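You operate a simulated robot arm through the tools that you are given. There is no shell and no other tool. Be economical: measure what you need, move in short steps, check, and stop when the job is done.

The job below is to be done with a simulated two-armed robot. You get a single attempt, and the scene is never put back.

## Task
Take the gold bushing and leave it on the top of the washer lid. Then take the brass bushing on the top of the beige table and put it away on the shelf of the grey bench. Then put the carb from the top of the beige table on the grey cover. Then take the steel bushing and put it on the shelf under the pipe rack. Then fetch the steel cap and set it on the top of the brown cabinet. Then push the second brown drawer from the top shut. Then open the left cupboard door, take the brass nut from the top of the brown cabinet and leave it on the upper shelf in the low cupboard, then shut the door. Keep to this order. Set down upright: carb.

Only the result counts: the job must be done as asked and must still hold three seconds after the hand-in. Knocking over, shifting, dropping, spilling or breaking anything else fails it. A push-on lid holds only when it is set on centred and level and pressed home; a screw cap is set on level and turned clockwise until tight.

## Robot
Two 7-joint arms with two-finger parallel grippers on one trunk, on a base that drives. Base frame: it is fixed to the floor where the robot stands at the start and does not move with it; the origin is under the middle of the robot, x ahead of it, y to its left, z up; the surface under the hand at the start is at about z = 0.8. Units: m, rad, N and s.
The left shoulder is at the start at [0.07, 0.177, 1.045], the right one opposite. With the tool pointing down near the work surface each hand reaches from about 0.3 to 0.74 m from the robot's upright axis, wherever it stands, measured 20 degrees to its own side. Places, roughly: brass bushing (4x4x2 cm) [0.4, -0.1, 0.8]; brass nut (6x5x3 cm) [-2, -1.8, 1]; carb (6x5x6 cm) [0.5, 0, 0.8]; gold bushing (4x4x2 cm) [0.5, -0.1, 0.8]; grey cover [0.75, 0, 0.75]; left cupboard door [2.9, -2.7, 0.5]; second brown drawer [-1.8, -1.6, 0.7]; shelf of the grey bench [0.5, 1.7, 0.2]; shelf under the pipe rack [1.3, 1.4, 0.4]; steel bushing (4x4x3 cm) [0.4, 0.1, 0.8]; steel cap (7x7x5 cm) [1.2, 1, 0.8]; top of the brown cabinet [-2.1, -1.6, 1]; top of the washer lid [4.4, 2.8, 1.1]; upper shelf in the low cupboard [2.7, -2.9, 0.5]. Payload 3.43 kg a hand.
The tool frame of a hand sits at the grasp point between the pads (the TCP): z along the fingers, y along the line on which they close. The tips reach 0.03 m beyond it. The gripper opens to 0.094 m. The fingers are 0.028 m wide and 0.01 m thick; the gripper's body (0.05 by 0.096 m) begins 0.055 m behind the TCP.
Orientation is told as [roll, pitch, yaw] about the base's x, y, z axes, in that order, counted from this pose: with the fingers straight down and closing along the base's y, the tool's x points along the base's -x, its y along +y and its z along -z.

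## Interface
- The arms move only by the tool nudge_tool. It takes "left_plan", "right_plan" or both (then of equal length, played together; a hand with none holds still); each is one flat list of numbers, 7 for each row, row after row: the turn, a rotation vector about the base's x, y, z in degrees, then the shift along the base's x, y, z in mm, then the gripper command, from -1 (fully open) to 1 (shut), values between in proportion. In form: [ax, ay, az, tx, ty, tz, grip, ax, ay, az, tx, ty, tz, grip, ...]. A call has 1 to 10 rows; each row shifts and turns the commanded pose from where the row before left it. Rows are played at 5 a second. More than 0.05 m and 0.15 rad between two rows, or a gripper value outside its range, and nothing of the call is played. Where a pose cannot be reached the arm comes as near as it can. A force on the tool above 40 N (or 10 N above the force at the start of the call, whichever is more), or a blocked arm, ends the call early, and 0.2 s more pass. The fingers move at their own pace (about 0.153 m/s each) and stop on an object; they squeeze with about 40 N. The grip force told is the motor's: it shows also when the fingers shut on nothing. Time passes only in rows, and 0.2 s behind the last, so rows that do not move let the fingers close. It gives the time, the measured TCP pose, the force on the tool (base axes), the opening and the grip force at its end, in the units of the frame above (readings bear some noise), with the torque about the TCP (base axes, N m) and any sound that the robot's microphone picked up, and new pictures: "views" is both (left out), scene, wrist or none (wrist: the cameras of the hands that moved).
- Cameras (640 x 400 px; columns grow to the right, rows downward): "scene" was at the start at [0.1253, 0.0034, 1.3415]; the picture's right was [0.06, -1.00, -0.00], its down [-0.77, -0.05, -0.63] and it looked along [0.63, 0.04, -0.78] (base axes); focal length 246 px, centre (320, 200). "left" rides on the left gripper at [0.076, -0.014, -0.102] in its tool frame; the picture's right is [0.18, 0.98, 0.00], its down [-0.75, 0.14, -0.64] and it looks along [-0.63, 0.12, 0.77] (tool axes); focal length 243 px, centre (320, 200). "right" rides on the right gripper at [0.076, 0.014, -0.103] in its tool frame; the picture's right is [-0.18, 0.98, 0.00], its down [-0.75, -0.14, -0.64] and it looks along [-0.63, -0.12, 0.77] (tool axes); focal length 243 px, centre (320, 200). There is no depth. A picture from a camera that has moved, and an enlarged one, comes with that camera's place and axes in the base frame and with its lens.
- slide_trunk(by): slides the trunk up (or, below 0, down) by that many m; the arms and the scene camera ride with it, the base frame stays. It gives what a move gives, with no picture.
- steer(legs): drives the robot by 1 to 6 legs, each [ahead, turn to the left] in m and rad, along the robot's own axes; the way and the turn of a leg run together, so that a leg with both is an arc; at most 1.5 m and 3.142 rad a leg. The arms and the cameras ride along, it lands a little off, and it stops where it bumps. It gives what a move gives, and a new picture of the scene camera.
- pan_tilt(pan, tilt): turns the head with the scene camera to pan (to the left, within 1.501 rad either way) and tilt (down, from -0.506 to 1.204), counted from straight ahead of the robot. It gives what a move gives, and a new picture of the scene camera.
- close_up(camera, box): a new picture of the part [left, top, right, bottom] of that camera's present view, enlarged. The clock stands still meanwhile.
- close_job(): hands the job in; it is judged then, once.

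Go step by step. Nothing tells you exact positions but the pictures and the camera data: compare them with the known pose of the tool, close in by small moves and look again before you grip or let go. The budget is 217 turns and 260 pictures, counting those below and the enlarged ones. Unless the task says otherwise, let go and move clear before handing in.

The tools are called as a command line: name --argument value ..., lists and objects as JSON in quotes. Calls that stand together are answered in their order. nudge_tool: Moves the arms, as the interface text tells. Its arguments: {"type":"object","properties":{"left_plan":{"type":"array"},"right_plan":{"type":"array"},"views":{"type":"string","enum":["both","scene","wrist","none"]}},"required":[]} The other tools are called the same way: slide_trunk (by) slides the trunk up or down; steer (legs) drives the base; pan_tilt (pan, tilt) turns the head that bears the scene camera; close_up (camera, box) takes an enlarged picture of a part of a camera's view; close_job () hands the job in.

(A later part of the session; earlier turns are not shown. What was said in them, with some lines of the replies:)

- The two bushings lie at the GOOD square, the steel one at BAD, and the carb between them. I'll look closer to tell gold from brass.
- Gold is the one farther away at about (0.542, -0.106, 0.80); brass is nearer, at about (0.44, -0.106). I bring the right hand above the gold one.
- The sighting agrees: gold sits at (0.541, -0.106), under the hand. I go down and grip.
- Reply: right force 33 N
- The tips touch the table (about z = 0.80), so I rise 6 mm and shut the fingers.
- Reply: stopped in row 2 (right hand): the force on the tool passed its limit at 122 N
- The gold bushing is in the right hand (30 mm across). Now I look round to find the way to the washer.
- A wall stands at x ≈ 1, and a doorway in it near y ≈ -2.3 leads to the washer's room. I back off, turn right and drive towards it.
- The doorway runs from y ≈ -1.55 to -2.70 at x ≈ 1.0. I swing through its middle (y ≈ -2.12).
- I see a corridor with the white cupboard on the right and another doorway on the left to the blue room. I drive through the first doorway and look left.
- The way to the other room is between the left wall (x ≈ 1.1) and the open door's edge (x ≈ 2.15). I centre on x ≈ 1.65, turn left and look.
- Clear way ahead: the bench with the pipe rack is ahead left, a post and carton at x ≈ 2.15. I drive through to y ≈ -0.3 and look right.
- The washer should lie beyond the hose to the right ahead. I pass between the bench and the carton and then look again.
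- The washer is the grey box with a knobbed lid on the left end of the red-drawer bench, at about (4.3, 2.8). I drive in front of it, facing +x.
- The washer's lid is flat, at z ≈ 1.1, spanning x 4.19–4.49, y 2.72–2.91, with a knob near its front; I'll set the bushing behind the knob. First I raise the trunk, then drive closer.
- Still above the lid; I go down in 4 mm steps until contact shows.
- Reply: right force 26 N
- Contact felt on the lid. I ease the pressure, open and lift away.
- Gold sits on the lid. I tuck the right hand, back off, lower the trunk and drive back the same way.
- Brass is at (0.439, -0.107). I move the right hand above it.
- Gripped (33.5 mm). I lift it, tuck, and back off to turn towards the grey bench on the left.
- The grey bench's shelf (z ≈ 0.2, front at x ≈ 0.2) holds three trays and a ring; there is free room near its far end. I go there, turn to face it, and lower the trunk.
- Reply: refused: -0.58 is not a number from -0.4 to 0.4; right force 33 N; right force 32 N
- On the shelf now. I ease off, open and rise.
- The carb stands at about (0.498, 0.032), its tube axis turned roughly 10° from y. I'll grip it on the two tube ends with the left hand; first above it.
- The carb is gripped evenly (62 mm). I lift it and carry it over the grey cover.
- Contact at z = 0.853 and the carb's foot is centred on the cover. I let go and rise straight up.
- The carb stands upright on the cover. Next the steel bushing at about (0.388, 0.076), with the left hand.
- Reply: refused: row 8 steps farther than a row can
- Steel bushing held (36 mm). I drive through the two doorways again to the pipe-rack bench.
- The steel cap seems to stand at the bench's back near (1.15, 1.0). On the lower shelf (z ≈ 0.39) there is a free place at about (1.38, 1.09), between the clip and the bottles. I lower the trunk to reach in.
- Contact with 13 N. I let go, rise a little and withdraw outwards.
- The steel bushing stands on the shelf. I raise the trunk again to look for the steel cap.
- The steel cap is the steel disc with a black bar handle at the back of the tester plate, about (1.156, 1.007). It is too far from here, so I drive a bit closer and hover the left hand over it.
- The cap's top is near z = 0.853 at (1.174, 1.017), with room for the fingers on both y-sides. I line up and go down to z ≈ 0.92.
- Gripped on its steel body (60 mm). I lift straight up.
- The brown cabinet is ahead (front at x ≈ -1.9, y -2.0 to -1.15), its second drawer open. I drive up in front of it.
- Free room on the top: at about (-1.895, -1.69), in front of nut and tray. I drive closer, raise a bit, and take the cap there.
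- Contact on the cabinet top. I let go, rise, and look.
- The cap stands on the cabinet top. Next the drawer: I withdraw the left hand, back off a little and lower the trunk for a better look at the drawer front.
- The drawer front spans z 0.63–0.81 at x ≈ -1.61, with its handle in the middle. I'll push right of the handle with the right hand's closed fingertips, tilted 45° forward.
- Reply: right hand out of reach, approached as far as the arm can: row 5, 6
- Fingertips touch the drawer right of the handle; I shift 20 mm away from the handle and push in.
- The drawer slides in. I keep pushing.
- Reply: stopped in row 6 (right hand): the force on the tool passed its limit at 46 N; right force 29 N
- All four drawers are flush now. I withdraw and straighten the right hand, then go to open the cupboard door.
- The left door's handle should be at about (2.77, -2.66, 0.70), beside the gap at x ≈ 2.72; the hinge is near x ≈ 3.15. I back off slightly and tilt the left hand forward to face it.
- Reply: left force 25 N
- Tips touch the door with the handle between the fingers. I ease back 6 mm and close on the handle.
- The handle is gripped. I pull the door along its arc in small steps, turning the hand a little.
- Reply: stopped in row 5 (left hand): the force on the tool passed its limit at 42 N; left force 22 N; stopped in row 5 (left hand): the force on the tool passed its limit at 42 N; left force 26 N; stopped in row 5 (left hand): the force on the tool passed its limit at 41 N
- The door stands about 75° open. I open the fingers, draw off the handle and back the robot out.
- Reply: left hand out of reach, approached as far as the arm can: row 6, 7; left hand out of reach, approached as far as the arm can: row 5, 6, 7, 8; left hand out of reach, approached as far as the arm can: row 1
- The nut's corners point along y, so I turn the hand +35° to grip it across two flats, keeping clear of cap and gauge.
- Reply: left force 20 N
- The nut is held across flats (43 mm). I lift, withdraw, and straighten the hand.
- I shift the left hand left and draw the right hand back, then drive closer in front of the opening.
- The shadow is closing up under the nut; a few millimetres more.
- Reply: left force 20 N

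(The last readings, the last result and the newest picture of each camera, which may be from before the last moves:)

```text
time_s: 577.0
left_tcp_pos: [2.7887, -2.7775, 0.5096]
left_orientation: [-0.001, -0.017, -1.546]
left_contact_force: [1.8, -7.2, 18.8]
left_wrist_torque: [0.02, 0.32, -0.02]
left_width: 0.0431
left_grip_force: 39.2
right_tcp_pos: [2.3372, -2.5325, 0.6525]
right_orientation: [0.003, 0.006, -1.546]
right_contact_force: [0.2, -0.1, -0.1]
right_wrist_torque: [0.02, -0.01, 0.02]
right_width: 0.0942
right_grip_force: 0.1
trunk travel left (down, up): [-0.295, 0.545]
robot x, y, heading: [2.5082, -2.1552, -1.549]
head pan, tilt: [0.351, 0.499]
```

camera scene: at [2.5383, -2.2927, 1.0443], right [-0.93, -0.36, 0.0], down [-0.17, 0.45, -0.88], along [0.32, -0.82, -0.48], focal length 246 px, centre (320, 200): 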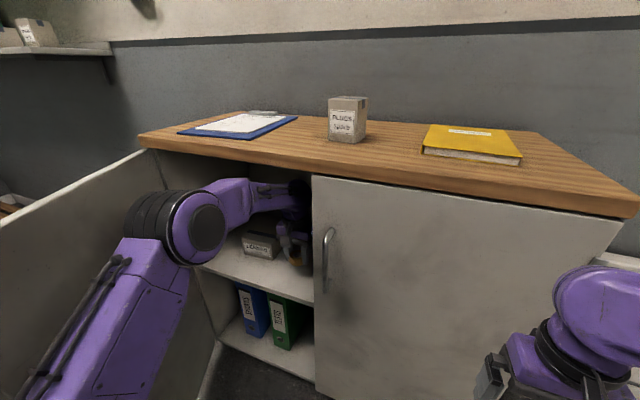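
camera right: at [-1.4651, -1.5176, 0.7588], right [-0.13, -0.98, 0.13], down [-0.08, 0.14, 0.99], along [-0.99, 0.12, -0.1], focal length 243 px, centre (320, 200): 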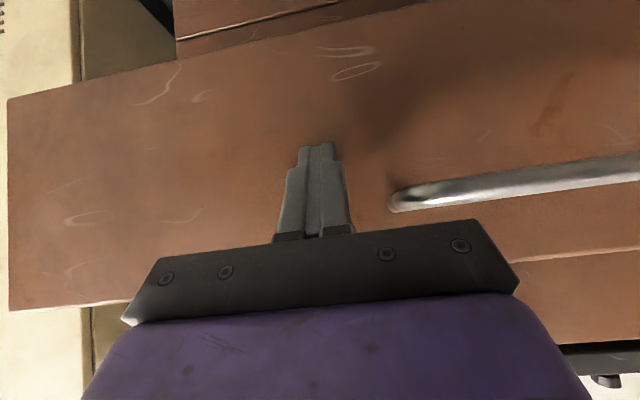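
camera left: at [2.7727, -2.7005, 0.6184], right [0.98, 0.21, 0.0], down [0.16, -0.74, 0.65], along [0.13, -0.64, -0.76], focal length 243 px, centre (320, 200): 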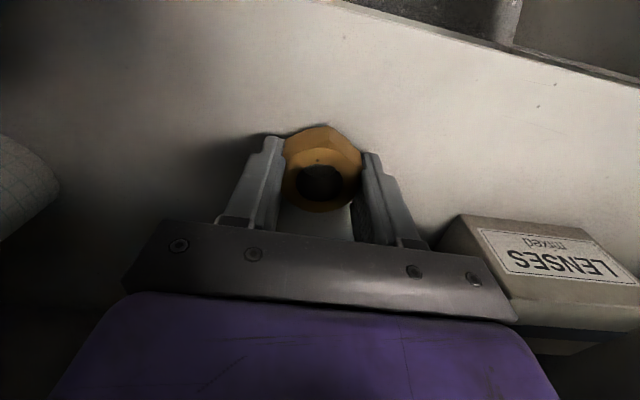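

Contact. I let go, rise 40 mm and draw the hand out.

nudge_tool --left_plan '[0, 0, 0, 0, 0, 2, 0.5, 0, 0, 0, 0, 0, 1, 0, 0, 0, 0, 0, 0, 0, -0.4, 0, 0, 0, 0, 0, 0, -0.4, 0, 0, 0, 0, 0, 25, -0.4, 0, 0, 0, 0, 0, 22, -0.4, 0, 0, 0, 0, 40, 0, -0.4, 0, 0, 0, 0, 45, 0, -0.4, 0, 0, 0, 0, 45, 0, -0.4]' --views "both"

```text
time_s: 579.0
left_tcp_pos: [2.7921, -2.6442, 0.5553]
left_orientation: [0.0, -0.012, -1.546]
left_contact_force: [0.5, 0.0, -0.1]
left_wrist_torque: [-0.02, 0.02, 0.05]
left_width: 0.0658
left_grip_force: 0.1
right_tcp_pos: [2.3376, -2.5332, 0.6519]
right_orientation: [0.002, 0.006, -1.546]
right_contact_force: [-0.2, -0.2, 0.5]
right_wrist_torque: [0.01, -0.01, 0.0]
right_width: 0.0938
right_grip_force: 0.1
trunk travel left (down, up): [-0.295, 0.545]
robot x, y, heading: [2.5047, -2.1555, -1.545]
head pan, tilt: [0.351, 0.499]
camera scene: at [2.5382, -2.2921, 1.0444], right [-0.93, -0.36, 0.0], down [-0.17, 0.45, -0.88], along [0.32, -0.82, -0.48], focal length 246 px, centre (320, 200)
camera left: at [2.776, -2.5673, 0.6583], right [0.98, 0.21, 0.0], down [0.16, -0.74, 0.65], along [0.13, -0.64, -0.76], focal length 243 px, centre (320, 200)
```

scene: 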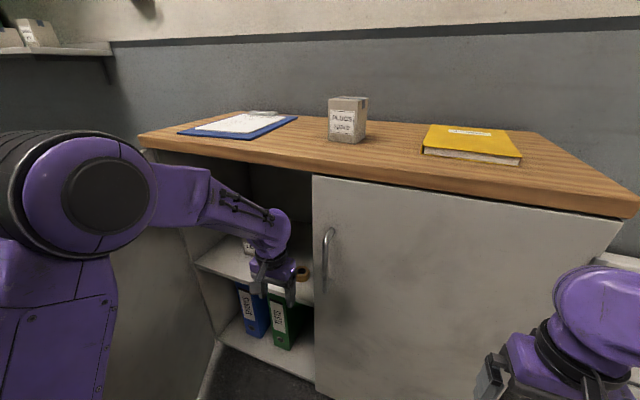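
left: 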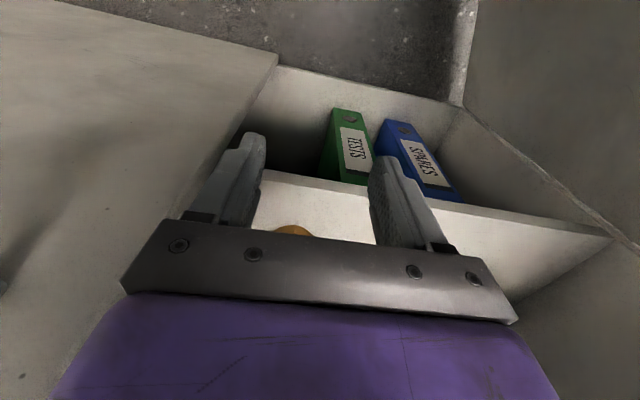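

The nut is on the upper shelf. To shut the door I must get the left hand to its outer (+x) side, so I back out and reposition the robot.

nudge_tool --left_plan '[0, 0, 0, 0, 45, 0, 1, 0, 0, 0, 0, 45, 0, 1]' --views "none"

steer --legs '[[-0.4, 0], [0, 1.4], [0.23, 0]]'

```text
time_s: 579.5
left_tcp_pos: [2.7935, -2.5511, 0.5572]
left_orientation: [0.0, -0.011, -1.547]
left_contact_force: [-0.9, 0.0, 0.3]
left_wrist_torque: [-0.02, 0.02, -0.01]
left_width: 0.0
left_grip_force: 33.6
right_tcp_pos: [2.3372, -2.5331, 0.6522]
right_orientation: [0.002, 0.007, -1.545]
right_contact_force: [0.4, 0.3, -1.3]
right_wrist_torque: [0.0, 0.05, 0.01]
right_width: 0.0939
right_grip_force: 0.1
trunk travel left (down, up): [-0.295, 0.545]
robot x, y, heading: [2.5075, -2.1563, -1.552]
head pan, tilt: [0.351, 0.499]
```

```text
time_s: 586.9
left_tcp_pos: [3.1611, -1.5657, 0.5572]
left_orientation: [0.0, -0.01, -0.142]
left_contact_force: [-0.4, -0.2, 0.3]
left_wrist_torque: [-0.02, -0.02, 0.01]
left_width: 0.0
left_grip_force: 32.6
right_tcp_pos: [3.0675, -2.0085, 0.6507]
right_orientation: [0.002, 0.008, -0.139]
right_contact_force: [0.2, 0.0, 0.2]
right_wrist_torque: [0.02, 0.0, 0.01]
right_width: 0.0941
right_grip_force: 0.0
trunk travel left (down, up): [-0.295, 0.545]
robot x, y, heading: [2.7252, -1.7797, -0.148]
head pan, tilt: [0.351, 0.499]
camera scene: at [2.8616, -1.7719, 1.0442], right [0.21, -0.98, 0.0], down [-0.47, -0.1, -0.88], along [0.86, 0.18, -0.48], focal length 246 px, centre (320, 200)
```

scene: 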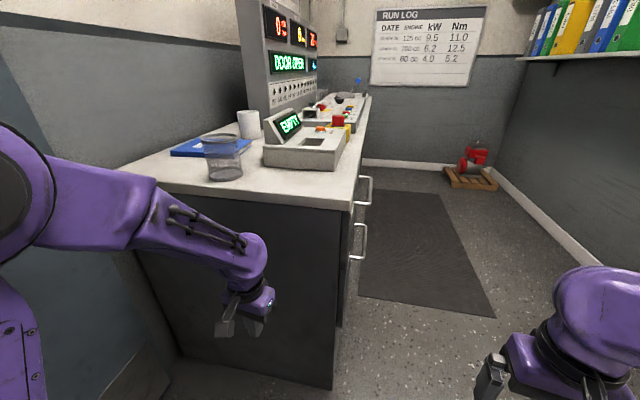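

steer --legs '[[0, -1.03]]'

pan_tilt --pan 0.2 --tilt 0.7

```text
time_s: 589.8
left_tcp_pos: [3.1407, -2.0344, 0.5573]
left_orientation: [0.001, -0.01, -1.149]
left_contact_force: [-0.5, 0.4, -0.3]
left_wrist_torque: [0.0, -0.02, -0.03]
left_width: 0.0
left_grip_force: 33.1
right_tcp_pos: [2.7152, -2.195, 0.6508]
right_orientation: [0.003, 0.007, -1.146]
right_contact_force: [0.4, -0.1, -1.1]
right_wrist_torque: [0.0, 0.0, -0.01]
right_width: 0.0942
right_grip_force: 0.0
trunk travel left (down, up): [-0.295, 0.545]
robot x, y, heading: [2.7232, -1.7842, -1.149]
head pan, tilt: [0.351, 0.499]
camera scene: at [2.8059, -1.8945, 1.0443], right [-0.72, -0.7, 0.0], down [-0.33, 0.34, -0.88], along [0.61, -0.63, -0.48], focal length 246 px, centre (320, 200)
```

scene: 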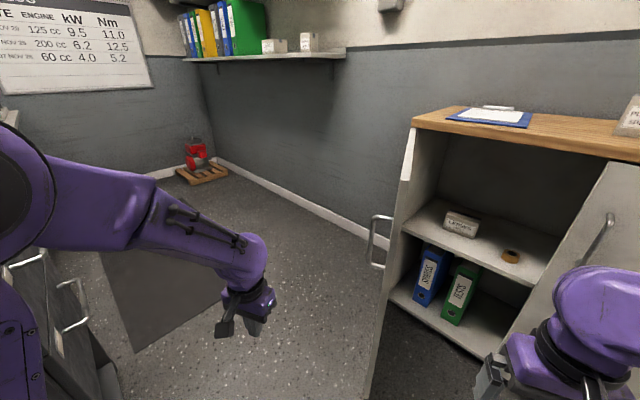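

```text
time_s: 590.6
left_tcp_pos: [3.1413, -2.0368, 0.5572]
left_orientation: [-0.001, -0.01, -1.148]
left_contact_force: [0.1, 0.6, 0.0]
left_wrist_torque: [-0.01, 0.0, -0.01]
left_width: 0.0001
left_grip_force: 33.1
right_tcp_pos: [2.7152, -2.1954, 0.6504]
right_orientation: [0.002, 0.006, -1.147]
right_contact_force: [-0.1, -0.6, 0.1]
right_wrist_torque: [0.01, 0.01, -0.02]
right_width: 0.0942
right_grip_force: 0.3
trunk travel left (down, up): [-0.295, 0.545]
robot x, y, heading: [2.7217, -1.7789, -1.153]
head pan, tilt: [0.201, 0.7]
camera scene: at [2.7921, -1.8982, 1.0266], right [-0.81, -0.58, 0.0], down [-0.37, 0.52, -0.77], along [0.44, -0.62, -0.64], focal length 246 px, centre (320, 200)
```

scene: 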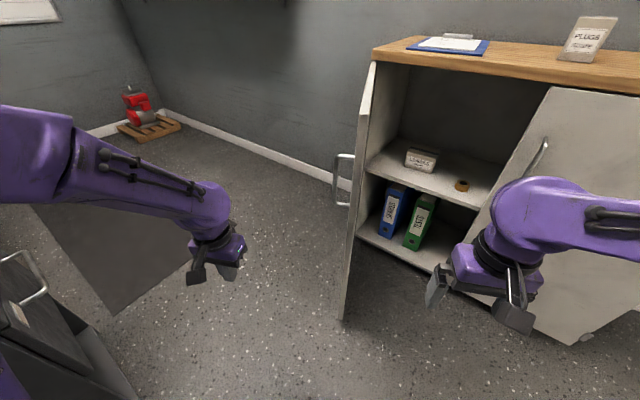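

The door's edge is at about (2.97, -2.30), some 66° open; I bring the closed left hand along its outer side.

nudge_tool --left_plan '[0, 0, 0, -3, -42, 0, 1, 0, 0, 0, -3, -42, 0, 1, 0, 0, 0, -4, -42, 0, 1, 0, 0, 0, -4, -42, 0, 1, 0, 0, 0, -4, -42, 0, 1, 0, 0, 0, -4, -42, 0, 1, 0, 0, 0, -4, -42, 0, 1, 0, 0, 0, -4, -42, 0, 1, 0, 0, 0, 0, 0, 0, 1]' --views "scene"

```text
time_s: 592.6
left_tcp_pos: [3.1121, -2.3587, 0.5553]
left_orientation: [-0.002, -0.008, -1.148]
left_contact_force: [-0.4, 0.4, -0.4]
left_wrist_torque: [0.01, 0.01, -0.03]
left_width: 0.0001
left_grip_force: 32.9
left hand out of reach, approached as far as the arm can: row 8
right_tcp_pos: [2.7149, -2.1959, 0.6505]
right_orientation: [0.001, 0.008, -1.148]
right_contact_force: [0.3, 0.6, -0.8]
right_wrist_torque: [0.03, -0.01, -0.03]
right_width: 0.094
right_grip_force: 0.1
trunk travel left (down, up): [-0.295, 0.545]
robot x, y, heading: [2.7254, -1.7865, -1.15]
head pan, tilt: [0.201, 0.7]
camera scene: at [2.7922, -1.8988, 1.0265], right [-0.81, -0.58, 0.0], down [-0.37, 0.52, -0.76], along [0.44, -0.62, -0.64], focal length 246 px, centre (320, 200)
```

scene: 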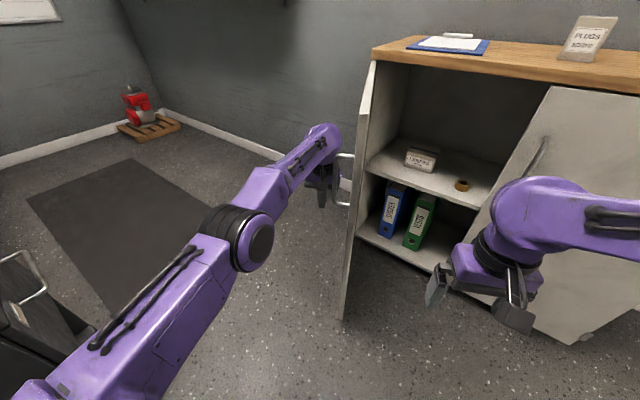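

nudge_tool --left_plan '[0, 0, 0, -30, -11, 0, 1, 0, 0, 0, -25, -10, 0, 1, 0, 0, 0, -28, -11, 0, 1, 0, 0, 0, -28, -13, 0, 1, 0, 0, 0, -28, -14, 0, 1, 0, 0, 0, -22, -18, 0, 1, 0, 0, 0, -22, -19, 0, 1, 0, 0, 0, -22, -19, 0, 1, 0, 0, 0, 0, 0, 0, 1]' --views "scene"

```text
time_s: 594.8
left_tcp_pos: [2.954, -2.4003, 0.5904]
left_orientation: [-0.009, -0.08, -1.118]
left_contact_force: [44.2, -52.7, -22.8]
left_wrist_torque: [5.09, 3.63, 1.94]
left_width: 0.0
left_grip_force: 32.7
left hand out of reach, approached as far as the arm can: row 1, 2, 3, 4, 5, 6, 7, 8
right_tcp_pos: [2.7021, -2.1645, 0.6225]
right_orientation: [-0.001, 0.097, -1.141]
right_contact_force: [-1.2, 1.4, -0.3]
right_wrist_torque: [-0.06, -0.15, 0.0]
right_width: 0.0939
right_grip_force: 0.0
trunk travel left (down, up): [-0.295, 0.545]
robot x, y, heading: [2.723, -1.7825, -1.148]
head pan, tilt: [0.201, 0.7]
stopped in row 9 (left hand): the arm was blocked; the commanded pose is now the measured one
camera scene: at [2.8092, -1.9396, 1.0272], right [-0.81, -0.58, -0.01], down [-0.39, 0.55, -0.74], along [0.43, -0.6, -0.68], focal length 246 px, centre (320, 200)
```

scene: 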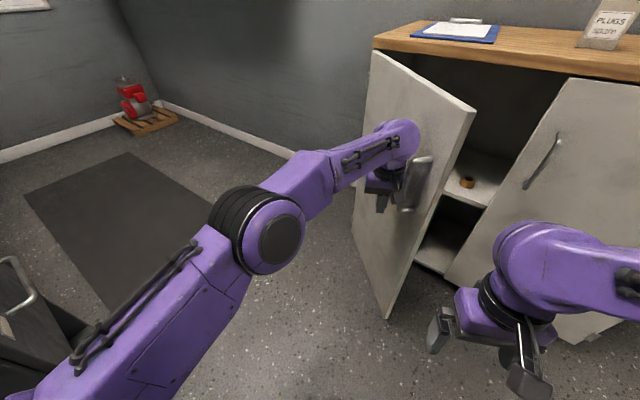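

The arm ran out of reach and jams on the handle. I drive a little forward to relieve it.

steer --legs '[[0.1, 0]]'

```text
time_s: 595.4
left_tcp_pos: [2.9554, -2.4081, 0.6408]
left_orientation: [-0.057, -0.191, -1.073]
left_contact_force: [6.4, -3.3, -7.2]
left_wrist_torque: [0.11, 0.44, -0.05]
left_width: 0.0
left_grip_force: 33.3
right_tcp_pos: [2.6924, -2.1393, 0.6134]
right_orientation: [0.009, 0.123, -1.159]
right_contact_force: [0.1, -1.3, -0.2]
right_wrist_torque: [0.12, 0.03, -0.02]
right_width: 0.0941
right_grip_force: 0.1
trunk travel left (down, up): [-0.295, 0.545]
robot x, y, heading: [2.7302, -1.7845, -1.14]
head pan, tilt: [0.201, 0.7]
stopped in leg 1: the force on the tool passed its limit at 100 N (the readings are from after the stop); the commanded pose is now the measured one
camera scene: at [2.8233, -1.9621, 1.0249], right [-0.81, -0.59, -0.01], down [-0.4, 0.57, -0.72], along [0.43, -0.58, -0.69], focal length 246 px, centre (320, 200)
```

scene: 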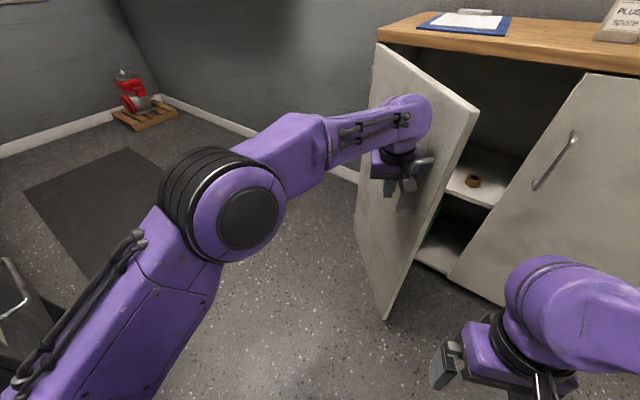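

nudge_tool --left_plan '[0, 0, 0, 0, 0, 0, 1, 0, 0, 0, 0, 0, 0, 1]' --views "wrist"

```text
time_s: 595.7
left_tcp_pos: [2.944, -2.4243, 0.6424]
left_orientation: [-0.125, -0.216, -1.048]
left_contact_force: [13.2, 35.8, -44.2]
left_wrist_torque: [-2.35, 0.14, -0.44]
left_width: 0.0001
left_grip_force: 33.9
right_tcp_pos: [2.7075, -2.1517, 0.6191]
right_orientation: [0.041, 0.18, -1.233]
right_contact_force: [1.0, 1.2, 1.5]
right_wrist_torque: [-0.04, 0.05, -0.01]
right_width: 0.0941
right_grip_force: 0.1
trunk travel left (down, up): [-0.295, 0.545]
robot x, y, heading: [2.7232, -1.7874, -1.142]
head pan, tilt: [0.201, 0.7]
stopped in row 1 (left hand): the force on the tool passed its limit at 50 N (the readings are from after the stop); the commanded pose is now the measured one
camera left: at [2.8949, -2.3416, 0.7274], right [0.77, 0.62, -0.16], down [0.49, -0.41, 0.77], along [0.41, -0.67, -0.62], focal length 243 px, centre (320, 200)
```

left: 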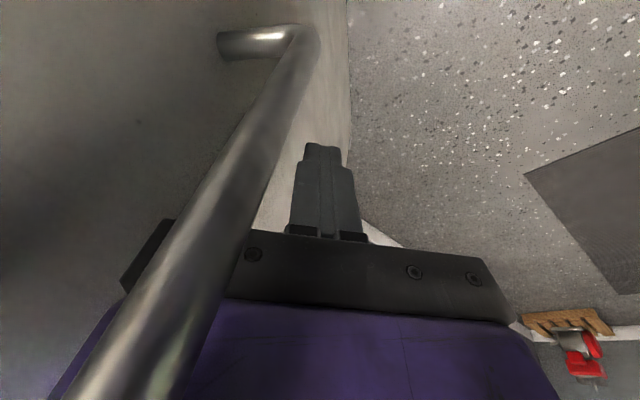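

The handle bar has caught the gripper and the robot leans on it. I slide the hand off outwards (+x) in small steps.

nudge_tool --left_plan '[0, 0, 0, 10, -4, 0, 1, 0, 0, 0, 15, 0, 0, 1, 0, 0, 0, 20, 0, 0, 1]' --views "both"

```text
time_s: 596.0
left_tcp_pos: [2.9128, -2.3874, 0.7465]
left_orientation: [-0.291, -0.401, -0.958]
left_contact_force: [0.9, -1.1, -1.2]
left_wrist_torque: [0.07, 0.04, -0.06]
left_width: 0.0
left_grip_force: 32.5
right_tcp_pos: [2.6975, -2.1102, 0.6458]
right_orientation: [0.15, 0.165, -1.367]
right_contact_force: [-1.6, 0.1, -1.2]
right_wrist_torque: [0.04, -0.12, 0.05]
right_width: 0.0942
right_grip_force: 0.1
trunk travel left (down, up): [-0.295, 0.545]
robot x, y, heading: [2.7261, -1.792, -1.145]
head pan, tilt: [0.201, 0.7]
stopped in row 1 (left hand): the arm was blocked; the commanded pose is now the measured one
camera scene: at [2.8113, -1.9407, 1.0285], right [-0.81, -0.58, -0.01], down [-0.39, 0.55, -0.74], along [0.44, -0.6, -0.67], focal length 246 px, centre (320, 200)
camera left: at [2.8622, -2.2887, 0.8104], right [0.74, 0.59, -0.33], down [0.53, -0.2, 0.82], along [0.42, -0.78, -0.46], focal length 243 px, centre (320, 200)
```

scene: 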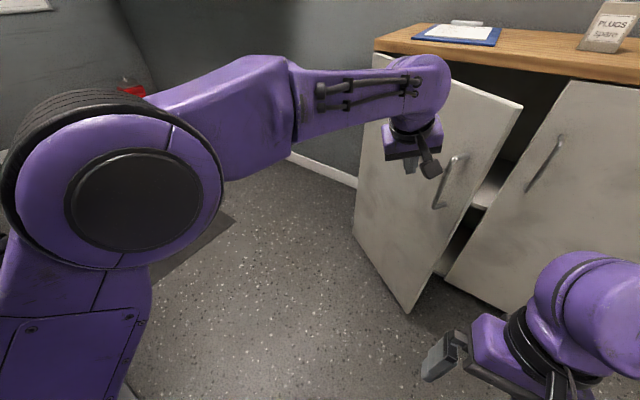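
left: 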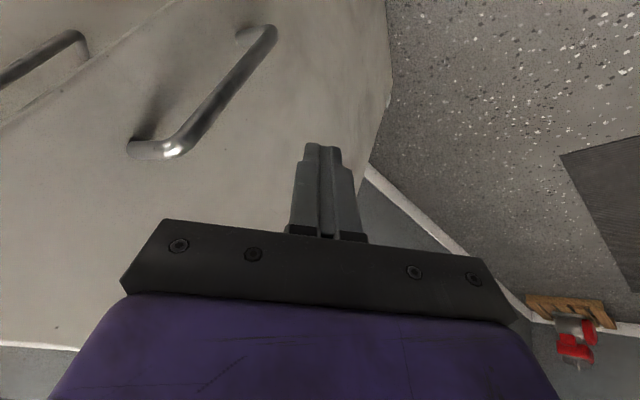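

The hand came free and the door is now about a third open. I let things settle and read the state.

nudge_tool --left_plan '[0, 0, 0, 0, 0, 0, 1, 0, 0, 0, 0, 0, 0, 1, 0, 0, 0, 0, 0, 0, 1, 0, 0, 0, 0, 0, 0, 1]' --views "scene"

```text
time_s: 596.4
left_tcp_pos: [2.9029, -2.3484, 0.7497]
left_orientation: [-0.208, -0.421, -1.011]
left_contact_force: [1.0, -3.7, -2.9]
left_wrist_torque: [0.14, 0.02, -0.01]
left_width: 0.0
left_grip_force: 32.5
right_tcp_pos: [2.6836, -2.0903, 0.6418]
right_orientation: [0.135, 0.113, -1.336]
right_contact_force: [0.9, -1.7, -0.9]
right_wrist_torque: [0.13, 0.05, 0.01]
right_width: 0.0938
right_grip_force: 0.0
trunk travel left (down, up): [-0.295, 0.545]
robot x, y, heading: [2.7278, -1.7821, -1.15]
head pan, tilt: [0.201, 0.7]
stopped in row 1 (left hand): the arm was blocked; the commanded pose is now the measured one
camera scene: at [2.795, -1.9052, 1.0261], right [-0.81, -0.58, 0.0], down [-0.38, 0.53, -0.76], along [0.44, -0.62, -0.65], focal length 246 px, centre (320, 200)
```

scene: 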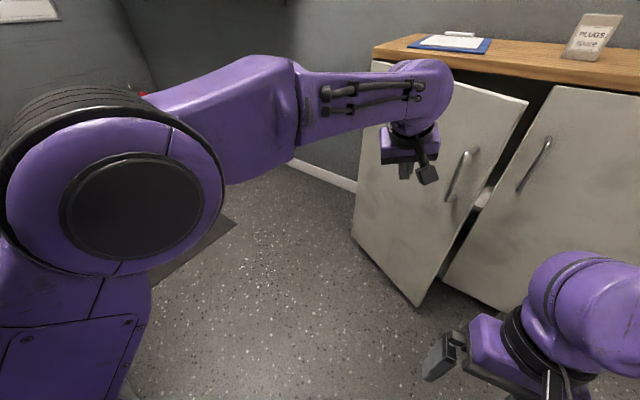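

nudge_tool --right_plan '[0, 0, 0, 0, 0, 0, -1, 0, 0, 0, 0, 0, 0, -1, 0, 0, 0, 0, 0, 0, -1, 0, 0, 0, 0, 0, 0, -1]' --views "scene"

```text
time_s: 597.4
left_tcp_pos: [2.9048, -2.3505, 0.7505]
left_orientation: [-0.21, -0.42, -1.009]
left_contact_force: [0.8, 0.5, -0.9]
left_wrist_torque: [-0.01, -0.02, -0.01]
left_width: 0.0001
left_grip_force: 33.3
right_tcp_pos: [2.6855, -2.0889, 0.642]
right_orientation: [0.129, 0.102, -1.327]
right_contact_force: [0.3, -0.4, 0.4]
right_wrist_torque: [0.04, 0.02, 0.0]
right_width: 0.0942
right_grip_force: 0.0
trunk travel left (down, up): [-0.295, 0.545]
robot x, y, heading: [2.7255, -1.7844, -1.152]
head pan, tilt: [0.201, 0.7]
camera scene: at [2.794, -1.9012, 1.0266], right [-0.81, -0.58, 0.0], down [-0.38, 0.52, -0.77], along [0.45, -0.62, -0.64], focal length 246 px, centre (320, 200)
```

scene: 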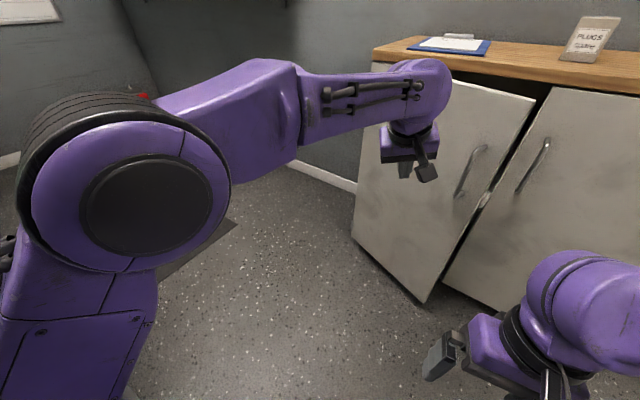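

The robot is level again and the door drifts towards shut. I draw the left hand back and watch.

nudge_tool --left_plan '[0, 0, 0, 0, 30, 0, 1, 0, 0, 0, 0, 30, 0, 1, 0, 0, 0, 0, 30, 0, 1, 0, 0, 0, 0, 30, 0, 1, 0, 0, 0, 0, 0, 0, 1]' --views "scene"

```text
time_s: 598.6
left_tcp_pos: [2.9054, -2.23, 0.7518]
left_orientation: [-0.211, -0.421, -1.008]
left_contact_force: [-0.2, 0.4, -0.4]
left_wrist_torque: [0.02, 0.02, -0.01]
left_width: 0.0002
left_grip_force: 33.1
right_tcp_pos: [2.6835, -2.0889, 0.6417]
right_orientation: [0.127, 0.104, -1.328]
right_contact_force: [-0.2, 0.0, -0.9]
right_wrist_torque: [0.0, 0.04, 0.0]
right_width: 0.0939
right_grip_force: 0.1
trunk travel left (down, up): [-0.295, 0.545]
robot x, y, heading: [2.7245, -1.7837, -1.153]
head pan, tilt: [0.201, 0.7]
camera scene: at [2.7939, -1.9015, 1.0266], right [-0.81, -0.58, 0.0], down [-0.38, 0.52, -0.76], along [0.45, -0.62, -0.64], focal length 246 px, centre (320, 200)
```

scene: 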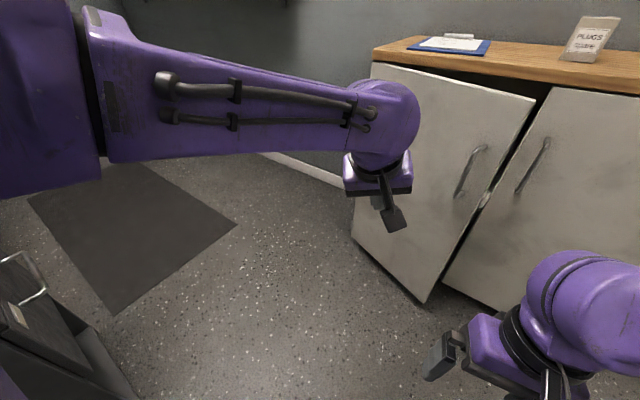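

The door rests about 18° open. I square up to the cupboard and give the final push with the left fingertips.

steer --legs '[[0, -0.4]]'

nudge_tool --left_plan '[-8, 0, 0, 15, 15, 0, 1, -8, 0, 0, 15, 15, 0, 1, -8, 0, 0, 15, 0, -15, 1, -4, 0, 0, 15, 0, -20, 1, 0, 0, 0, 15, 0, -20, 1, 0, 0, 0, 15, 0, -20, 1, 0, 0, 0, 0, 0, 0, 1]' --views "both"

```text
time_s: 600.2
left_tcp_pos: [2.7203, -2.2651, 0.7497]
left_orientation: [-0.212, -0.419, -1.406]
left_contact_force: [0.6, 0.0, 0.1]
left_wrist_torque: [0.0, 0.03, 0.01]
left_width: 0.0
left_grip_force: 33.1
right_tcp_pos: [2.57, -2.0492, 0.6423]
right_orientation: [0.128, 0.104, -1.726]
right_contact_force: [0.2, 0.0, 1.5]
right_wrist_torque: [0.01, -0.03, -0.03]
right_width: 0.0939
right_grip_force: 0.1
trunk travel left (down, up): [-0.295, 0.545]
robot x, y, heading: [2.7276, -1.7856, -1.552]
head pan, tilt: [0.201, 0.7]
camera scene: at [2.7443, -1.9197, 1.0265], right [-0.97, -0.22, 0.0], down [-0.14, 0.63, -0.76], along [0.17, -0.75, -0.64], focal length 246 px, centre (320, 200)
```

scene: 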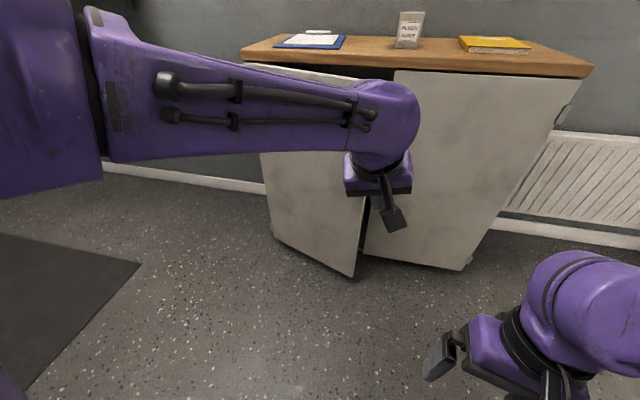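

```text
time_s: 601.8
left_tcp_pos: [2.81, -2.235, 0.6765]
left_orientation: [-0.335, -0.899, -1.33]
left_contact_force: [0.4, 0.0, -1.2]
left_wrist_torque: [0.0, -0.01, -0.01]
left_width: 0.0
left_grip_force: 33.4
right_tcp_pos: [2.5694, -2.0491, 0.6412]
right_orientation: [0.131, 0.107, -1.728]
right_contact_force: [0.1, 1.0, 0.4]
right_wrist_torque: [-0.01, 0.06, -0.02]
right_width: 0.0938
right_grip_force: 0.1
trunk travel left (down, up): [-0.295, 0.545]
robot x, y, heading: [2.723, -1.7852, -1.542]
head pan, tilt: [0.201, 0.7]
camera scene: at [2.7441, -1.9196, 1.0266], right [-0.97, -0.22, 0.0], down [-0.14, 0.63, -0.76], along [0.17, -0.75, -0.64], focal length 246 px, centre (320, 200)
camera left: at [2.7997, -2.1066, 0.6808], right [0.93, 0.09, -0.35], down [0.34, 0.05, 0.94], along [0.1, -0.99, 0.02], focal length 243 px, centre (320, 200)
```

scene: 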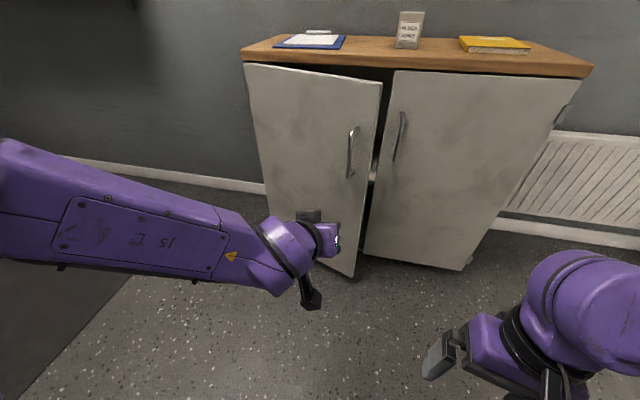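
left: 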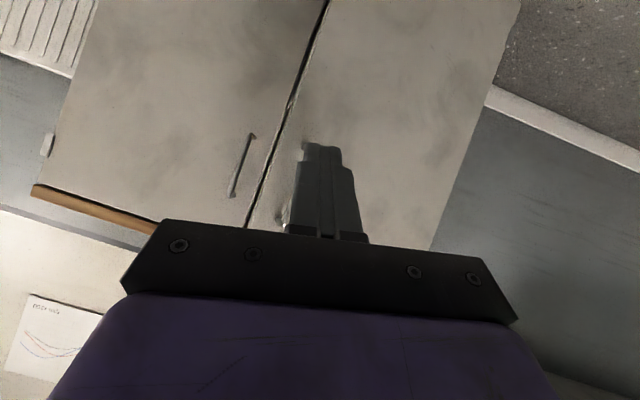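

nudge_tool --left_plan '[0, 0, 0, 30, 0, 0, 1, 0, 0, 0, 25, 0, 0, 1]' --views "none"

steer --legs '[[0.22, 0]]'

nudge_tool --left_plan '[0, 0, 0, 0, -30, 0, 1, 0, 0, 0, 0, -30, 0, 1, 0, 0, 0, 0, -25, 0, 1, 0, 0, 0, 0, -20, 0, 1, 0, 0, 0, 0, -20, 0, 1, 0, 0, 0, 0, 0, 0, 1]' --views "scene"

```text
time_s: 602.4
left_tcp_pos: [2.865, -2.2356, 0.6739]
left_orientation: [-0.336, -0.901, -1.327]
left_contact_force: [-0.4, -0.4, -0.2]
left_wrist_torque: [0.02, -0.01, -0.03]
left_width: 0.0
left_grip_force: 32.5
right_tcp_pos: [2.5691, -2.0501, 0.6427]
right_orientation: [0.13, 0.105, -1.729]
right_contact_force: [0.8, -0.1, 0.4]
right_wrist_torque: [-0.01, -0.01, 0.01]
right_width: 0.0941
right_grip_force: 0.1
trunk travel left (down, up): [-0.295, 0.545]
robot x, y, heading: [2.7229, -1.7877, -1.548]
head pan, tilt: [0.201, 0.7]
```

```text
time_s: 604.0
left_tcp_pos: [2.8726, -2.4536, 0.6746]
left_orientation: [-0.334, -0.898, -1.327]
left_contact_force: [-0.3, 1.1, -0.5]
left_wrist_torque: [0.0, 0.0, -0.03]
left_width: 0.0
left_grip_force: 33.3
right_tcp_pos: [2.5768, -2.2689, 0.6427]
right_orientation: [0.131, 0.105, -1.724]
right_contact_force: [-0.2, -0.5, -0.6]
right_wrist_torque: [0.01, 0.01, -0.01]
right_width: 0.0939
right_grip_force: 0.1
trunk travel left (down, up): [-0.295, 0.545]
robot x, y, heading: [2.731, -2.0028, -1.544]
head pan, tilt: [0.201, 0.7]
camera scene: at [2.7502, -2.1382, 1.0265], right [-0.97, -0.23, 0.0], down [-0.15, 0.63, -0.76], along [0.17, -0.74, -0.64], focal length 246 px, centre (320, 200)
```

scene: 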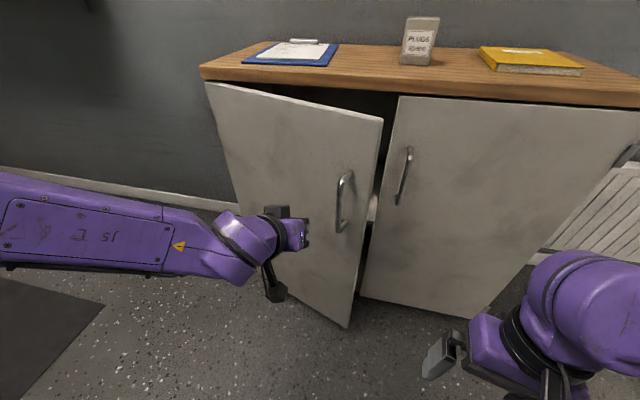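

```text
time_s: 605.4
left_tcp_pos: [2.8732, -2.58, 0.6708]
left_orientation: [-0.335, -0.901, -1.328]
left_contact_force: [0.5, 0.1, -0.4]
left_wrist_torque: [0.01, 0.02, 0.01]
left_width: 0.0
left_grip_force: 33.4
right_tcp_pos: [2.576, -2.269, 0.642]
right_orientation: [0.13, 0.106, -1.727]
right_contact_force: [-0.2, -0.2, -0.6]
right_wrist_torque: [-0.03, -0.01, -0.01]
right_width: 0.0941
right_grip_force: 0.1
trunk travel left (down, up): [-0.295, 0.545]
robot x, y, heading: [2.7255, -2.004, -1.54]
head pan, tilt: [0.201, 0.7]
camera scene: at [2.7502, -2.1377, 1.0266], right [-0.97, -0.23, 0.0], down [-0.15, 0.63, -0.76], along [0.17, -0.75, -0.64], focal length 246 px, centre (320, 200)
```

scene: 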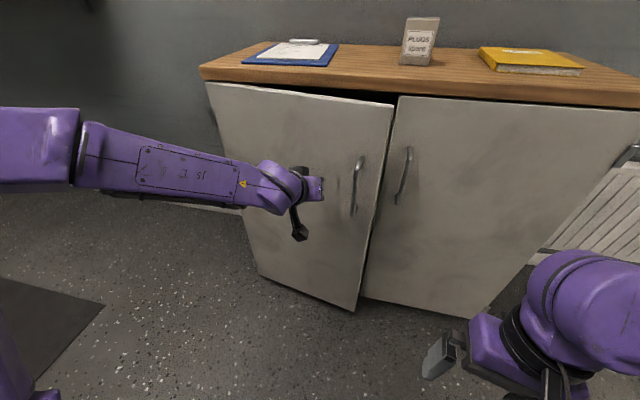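

The door closes gently under the fingertips. I push on until it stops.

nudge_tool --left_plan '[0, 0, 0, 0, -18, 0, 1, 0, 0, 0, 0, -15, 0, 1, 0, 0, 0, 0, -12, 0, 1, 0, 0, 0, 0, -10, 0, 1, 0, 0, 0, 0, -8, 0, 1, 0, 0, 0, 0, -8, 0, 1, 0, 0, 0, 0, 0, 0, 1]' --views "scene"

```text
time_s: 607.0
left_tcp_pos: [2.8729, -2.6503, 0.6727]
left_orientation: [-0.335, -0.898, -1.326]
left_contact_force: [0.0, 0.0, 0.5]
left_wrist_torque: [0.0, 0.01, 0.02]
left_width: 0.0001
left_grip_force: 32.8
right_tcp_pos: [2.5768, -2.2701, 0.6416]
right_orientation: [0.133, 0.105, -1.726]
right_contact_force: [-0.3, -0.2, -0.4]
right_wrist_torque: [0.0, 0.05, -0.01]
right_width: 0.0942
right_grip_force: 0.1
trunk travel left (down, up): [-0.295, 0.545]
robot x, y, heading: [2.7311, -2.0077, -1.544]
head pan, tilt: [0.201, 0.7]
camera scene: at [2.7502, -2.1378, 1.0266], right [-0.97, -0.23, 0.0], down [-0.15, 0.63, -0.76], along [0.17, -0.75, -0.64], focal length 246 px, centre (320, 200)
```

scene: 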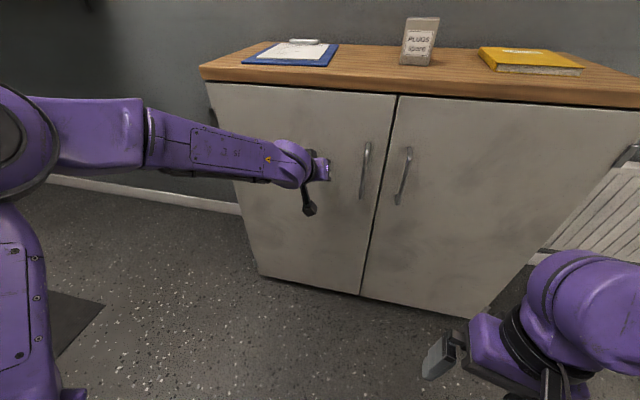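

It looks flush; I press on until the stop is felt.

nudge_tool --left_plan '[0, 0, 0, 0, -6, 0, 1, 0, 0, 0, 0, -6, 0, 1, 0, 0, 0, 0, -6, 0, 1, 0, 0, 0, 0, 0, 0, 1]' --views "none"

close_up --camera "scene" --box '[200, 50, 480, 300]'

```text
time_s: 607.5
left_tcp_pos: [2.8724, -2.6497, 0.6721]
left_orientation: [-0.336, -0.896, -1.324]
left_contact_force: [4.0, 26.3, 8.6]
left_wrist_torque: [-0.07, 0.18, 0.17]
left_width: 0.0
left_grip_force: 33.3
right_tcp_pos: [2.5793, -2.2725, 0.6497]
right_orientation: [0.12, 0.116, -1.715]
right_contact_force: [-0.1, -0.4, 0.4]
right_wrist_torque: [-0.01, 0.01, 0.02]
right_width: 0.0938
right_grip_force: 0.1
trunk travel left (down, up): [-0.295, 0.545]
robot x, y, heading: [2.7277, -2.0049, -1.543]
head pan, tilt: [0.201, 0.7]
stopped in row 2 (left hand): the force on the tool passed its limit at 45 N (the readings are from after the stop); the commanded pose is now the measured one
```

```text
1.60 times, centred on (340, 175) of scene
camera zoom: at [2.7507, -2.1328, 1.0274], right [-0.97, -0.23, 0.0], down [-0.15, 0.62, -0.77], along [0.18, -0.75, -0.64], focal length 393 px, centre (288, 240)
```

zoom: 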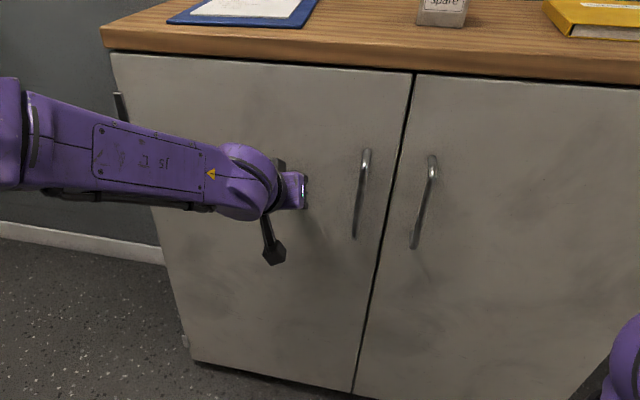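

The door is at its stop. I withdraw the hand and check that it stays shut.

nudge_tool --left_plan '[0, 0, 0, 0, 20, 0, 1, 0, 0, 0, 0, 40, 0, 1, 0, 0, 0, 0, 45, 0, 1, 0, 0, 0, 0, 45, 0, 1]' --views "none"

steer --legs '[[-0.35, 0]]'

```text
time_s: 608.5
left_tcp_pos: [2.8739, -2.5011, 0.669]
left_orientation: [-0.333, -0.891, -1.327]
left_contact_force: [-0.6, 0.0, -0.1]
left_wrist_torque: [0.0, 0.01, -0.03]
left_width: 0.0
left_grip_force: 32.7
right_tcp_pos: [2.5782, -2.2715, 0.6462]
right_orientation: [0.121, 0.114, -1.715]
right_contact_force: [0.2, 0.2, -0.5]
right_wrist_torque: [-0.03, 0.0, -0.01]
right_width: 0.0942
right_grip_force: 0.1
trunk travel left (down, up): [-0.295, 0.545]
robot x, y, heading: [2.7334, -2.0063, -1.543]
head pan, tilt: [0.201, 0.7]
```

```text
time_s: 610.8
left_tcp_pos: [2.8635, -2.1598, 0.6683]
left_orientation: [-0.331, -0.893, -1.322]
left_contact_force: [-0.3, -0.4, -0.6]
left_wrist_torque: [0.0, -0.05, 0.0]
left_width: 0.0
left_grip_force: 33.0
right_tcp_pos: [2.5668, -1.9302, 0.6456]
right_orientation: [0.122, 0.113, -1.711]
right_contact_force: [-0.5, 0.4, 0.7]
right_wrist_torque: [-0.01, -0.04, 0.01]
right_width: 0.0939
right_grip_force: 0.0
trunk travel left (down, up): [-0.295, 0.545]
robot x, y, heading: [2.7154, -1.6611, -1.533]
head pan, tilt: [0.201, 0.7]
camera scene: at [2.7402, -1.795, 1.0266], right [-0.97, -0.23, 0.0], down [-0.15, 0.63, -0.77], along [0.18, -0.74, -0.64], focal length 246 px, centre (320, 200)
```

scene: 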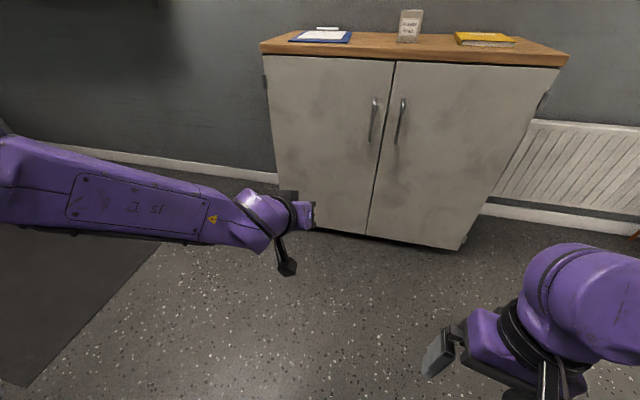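

Both cupboard doors are flush and the things on top of it are in place; all the steps are done in order, so I hand in.

close_job

```text
The job is handed in.
```

I did all seven steps in the order you gave and handed the job in; I don't have the verdict. The bushings, carb, cap and nut all looked to be in their places when I let go of them. The second drawer and the left cupboard door are shut.

The one rough moment was closing the cupboard door. The gripper caught on the handle and the robot leaned on it, peaking at about 100 N. It then came free, and the last push went smoothly. Everything on top of the cupboard looked undisturbed afterwards, but I did not look inside again after shutting the door.
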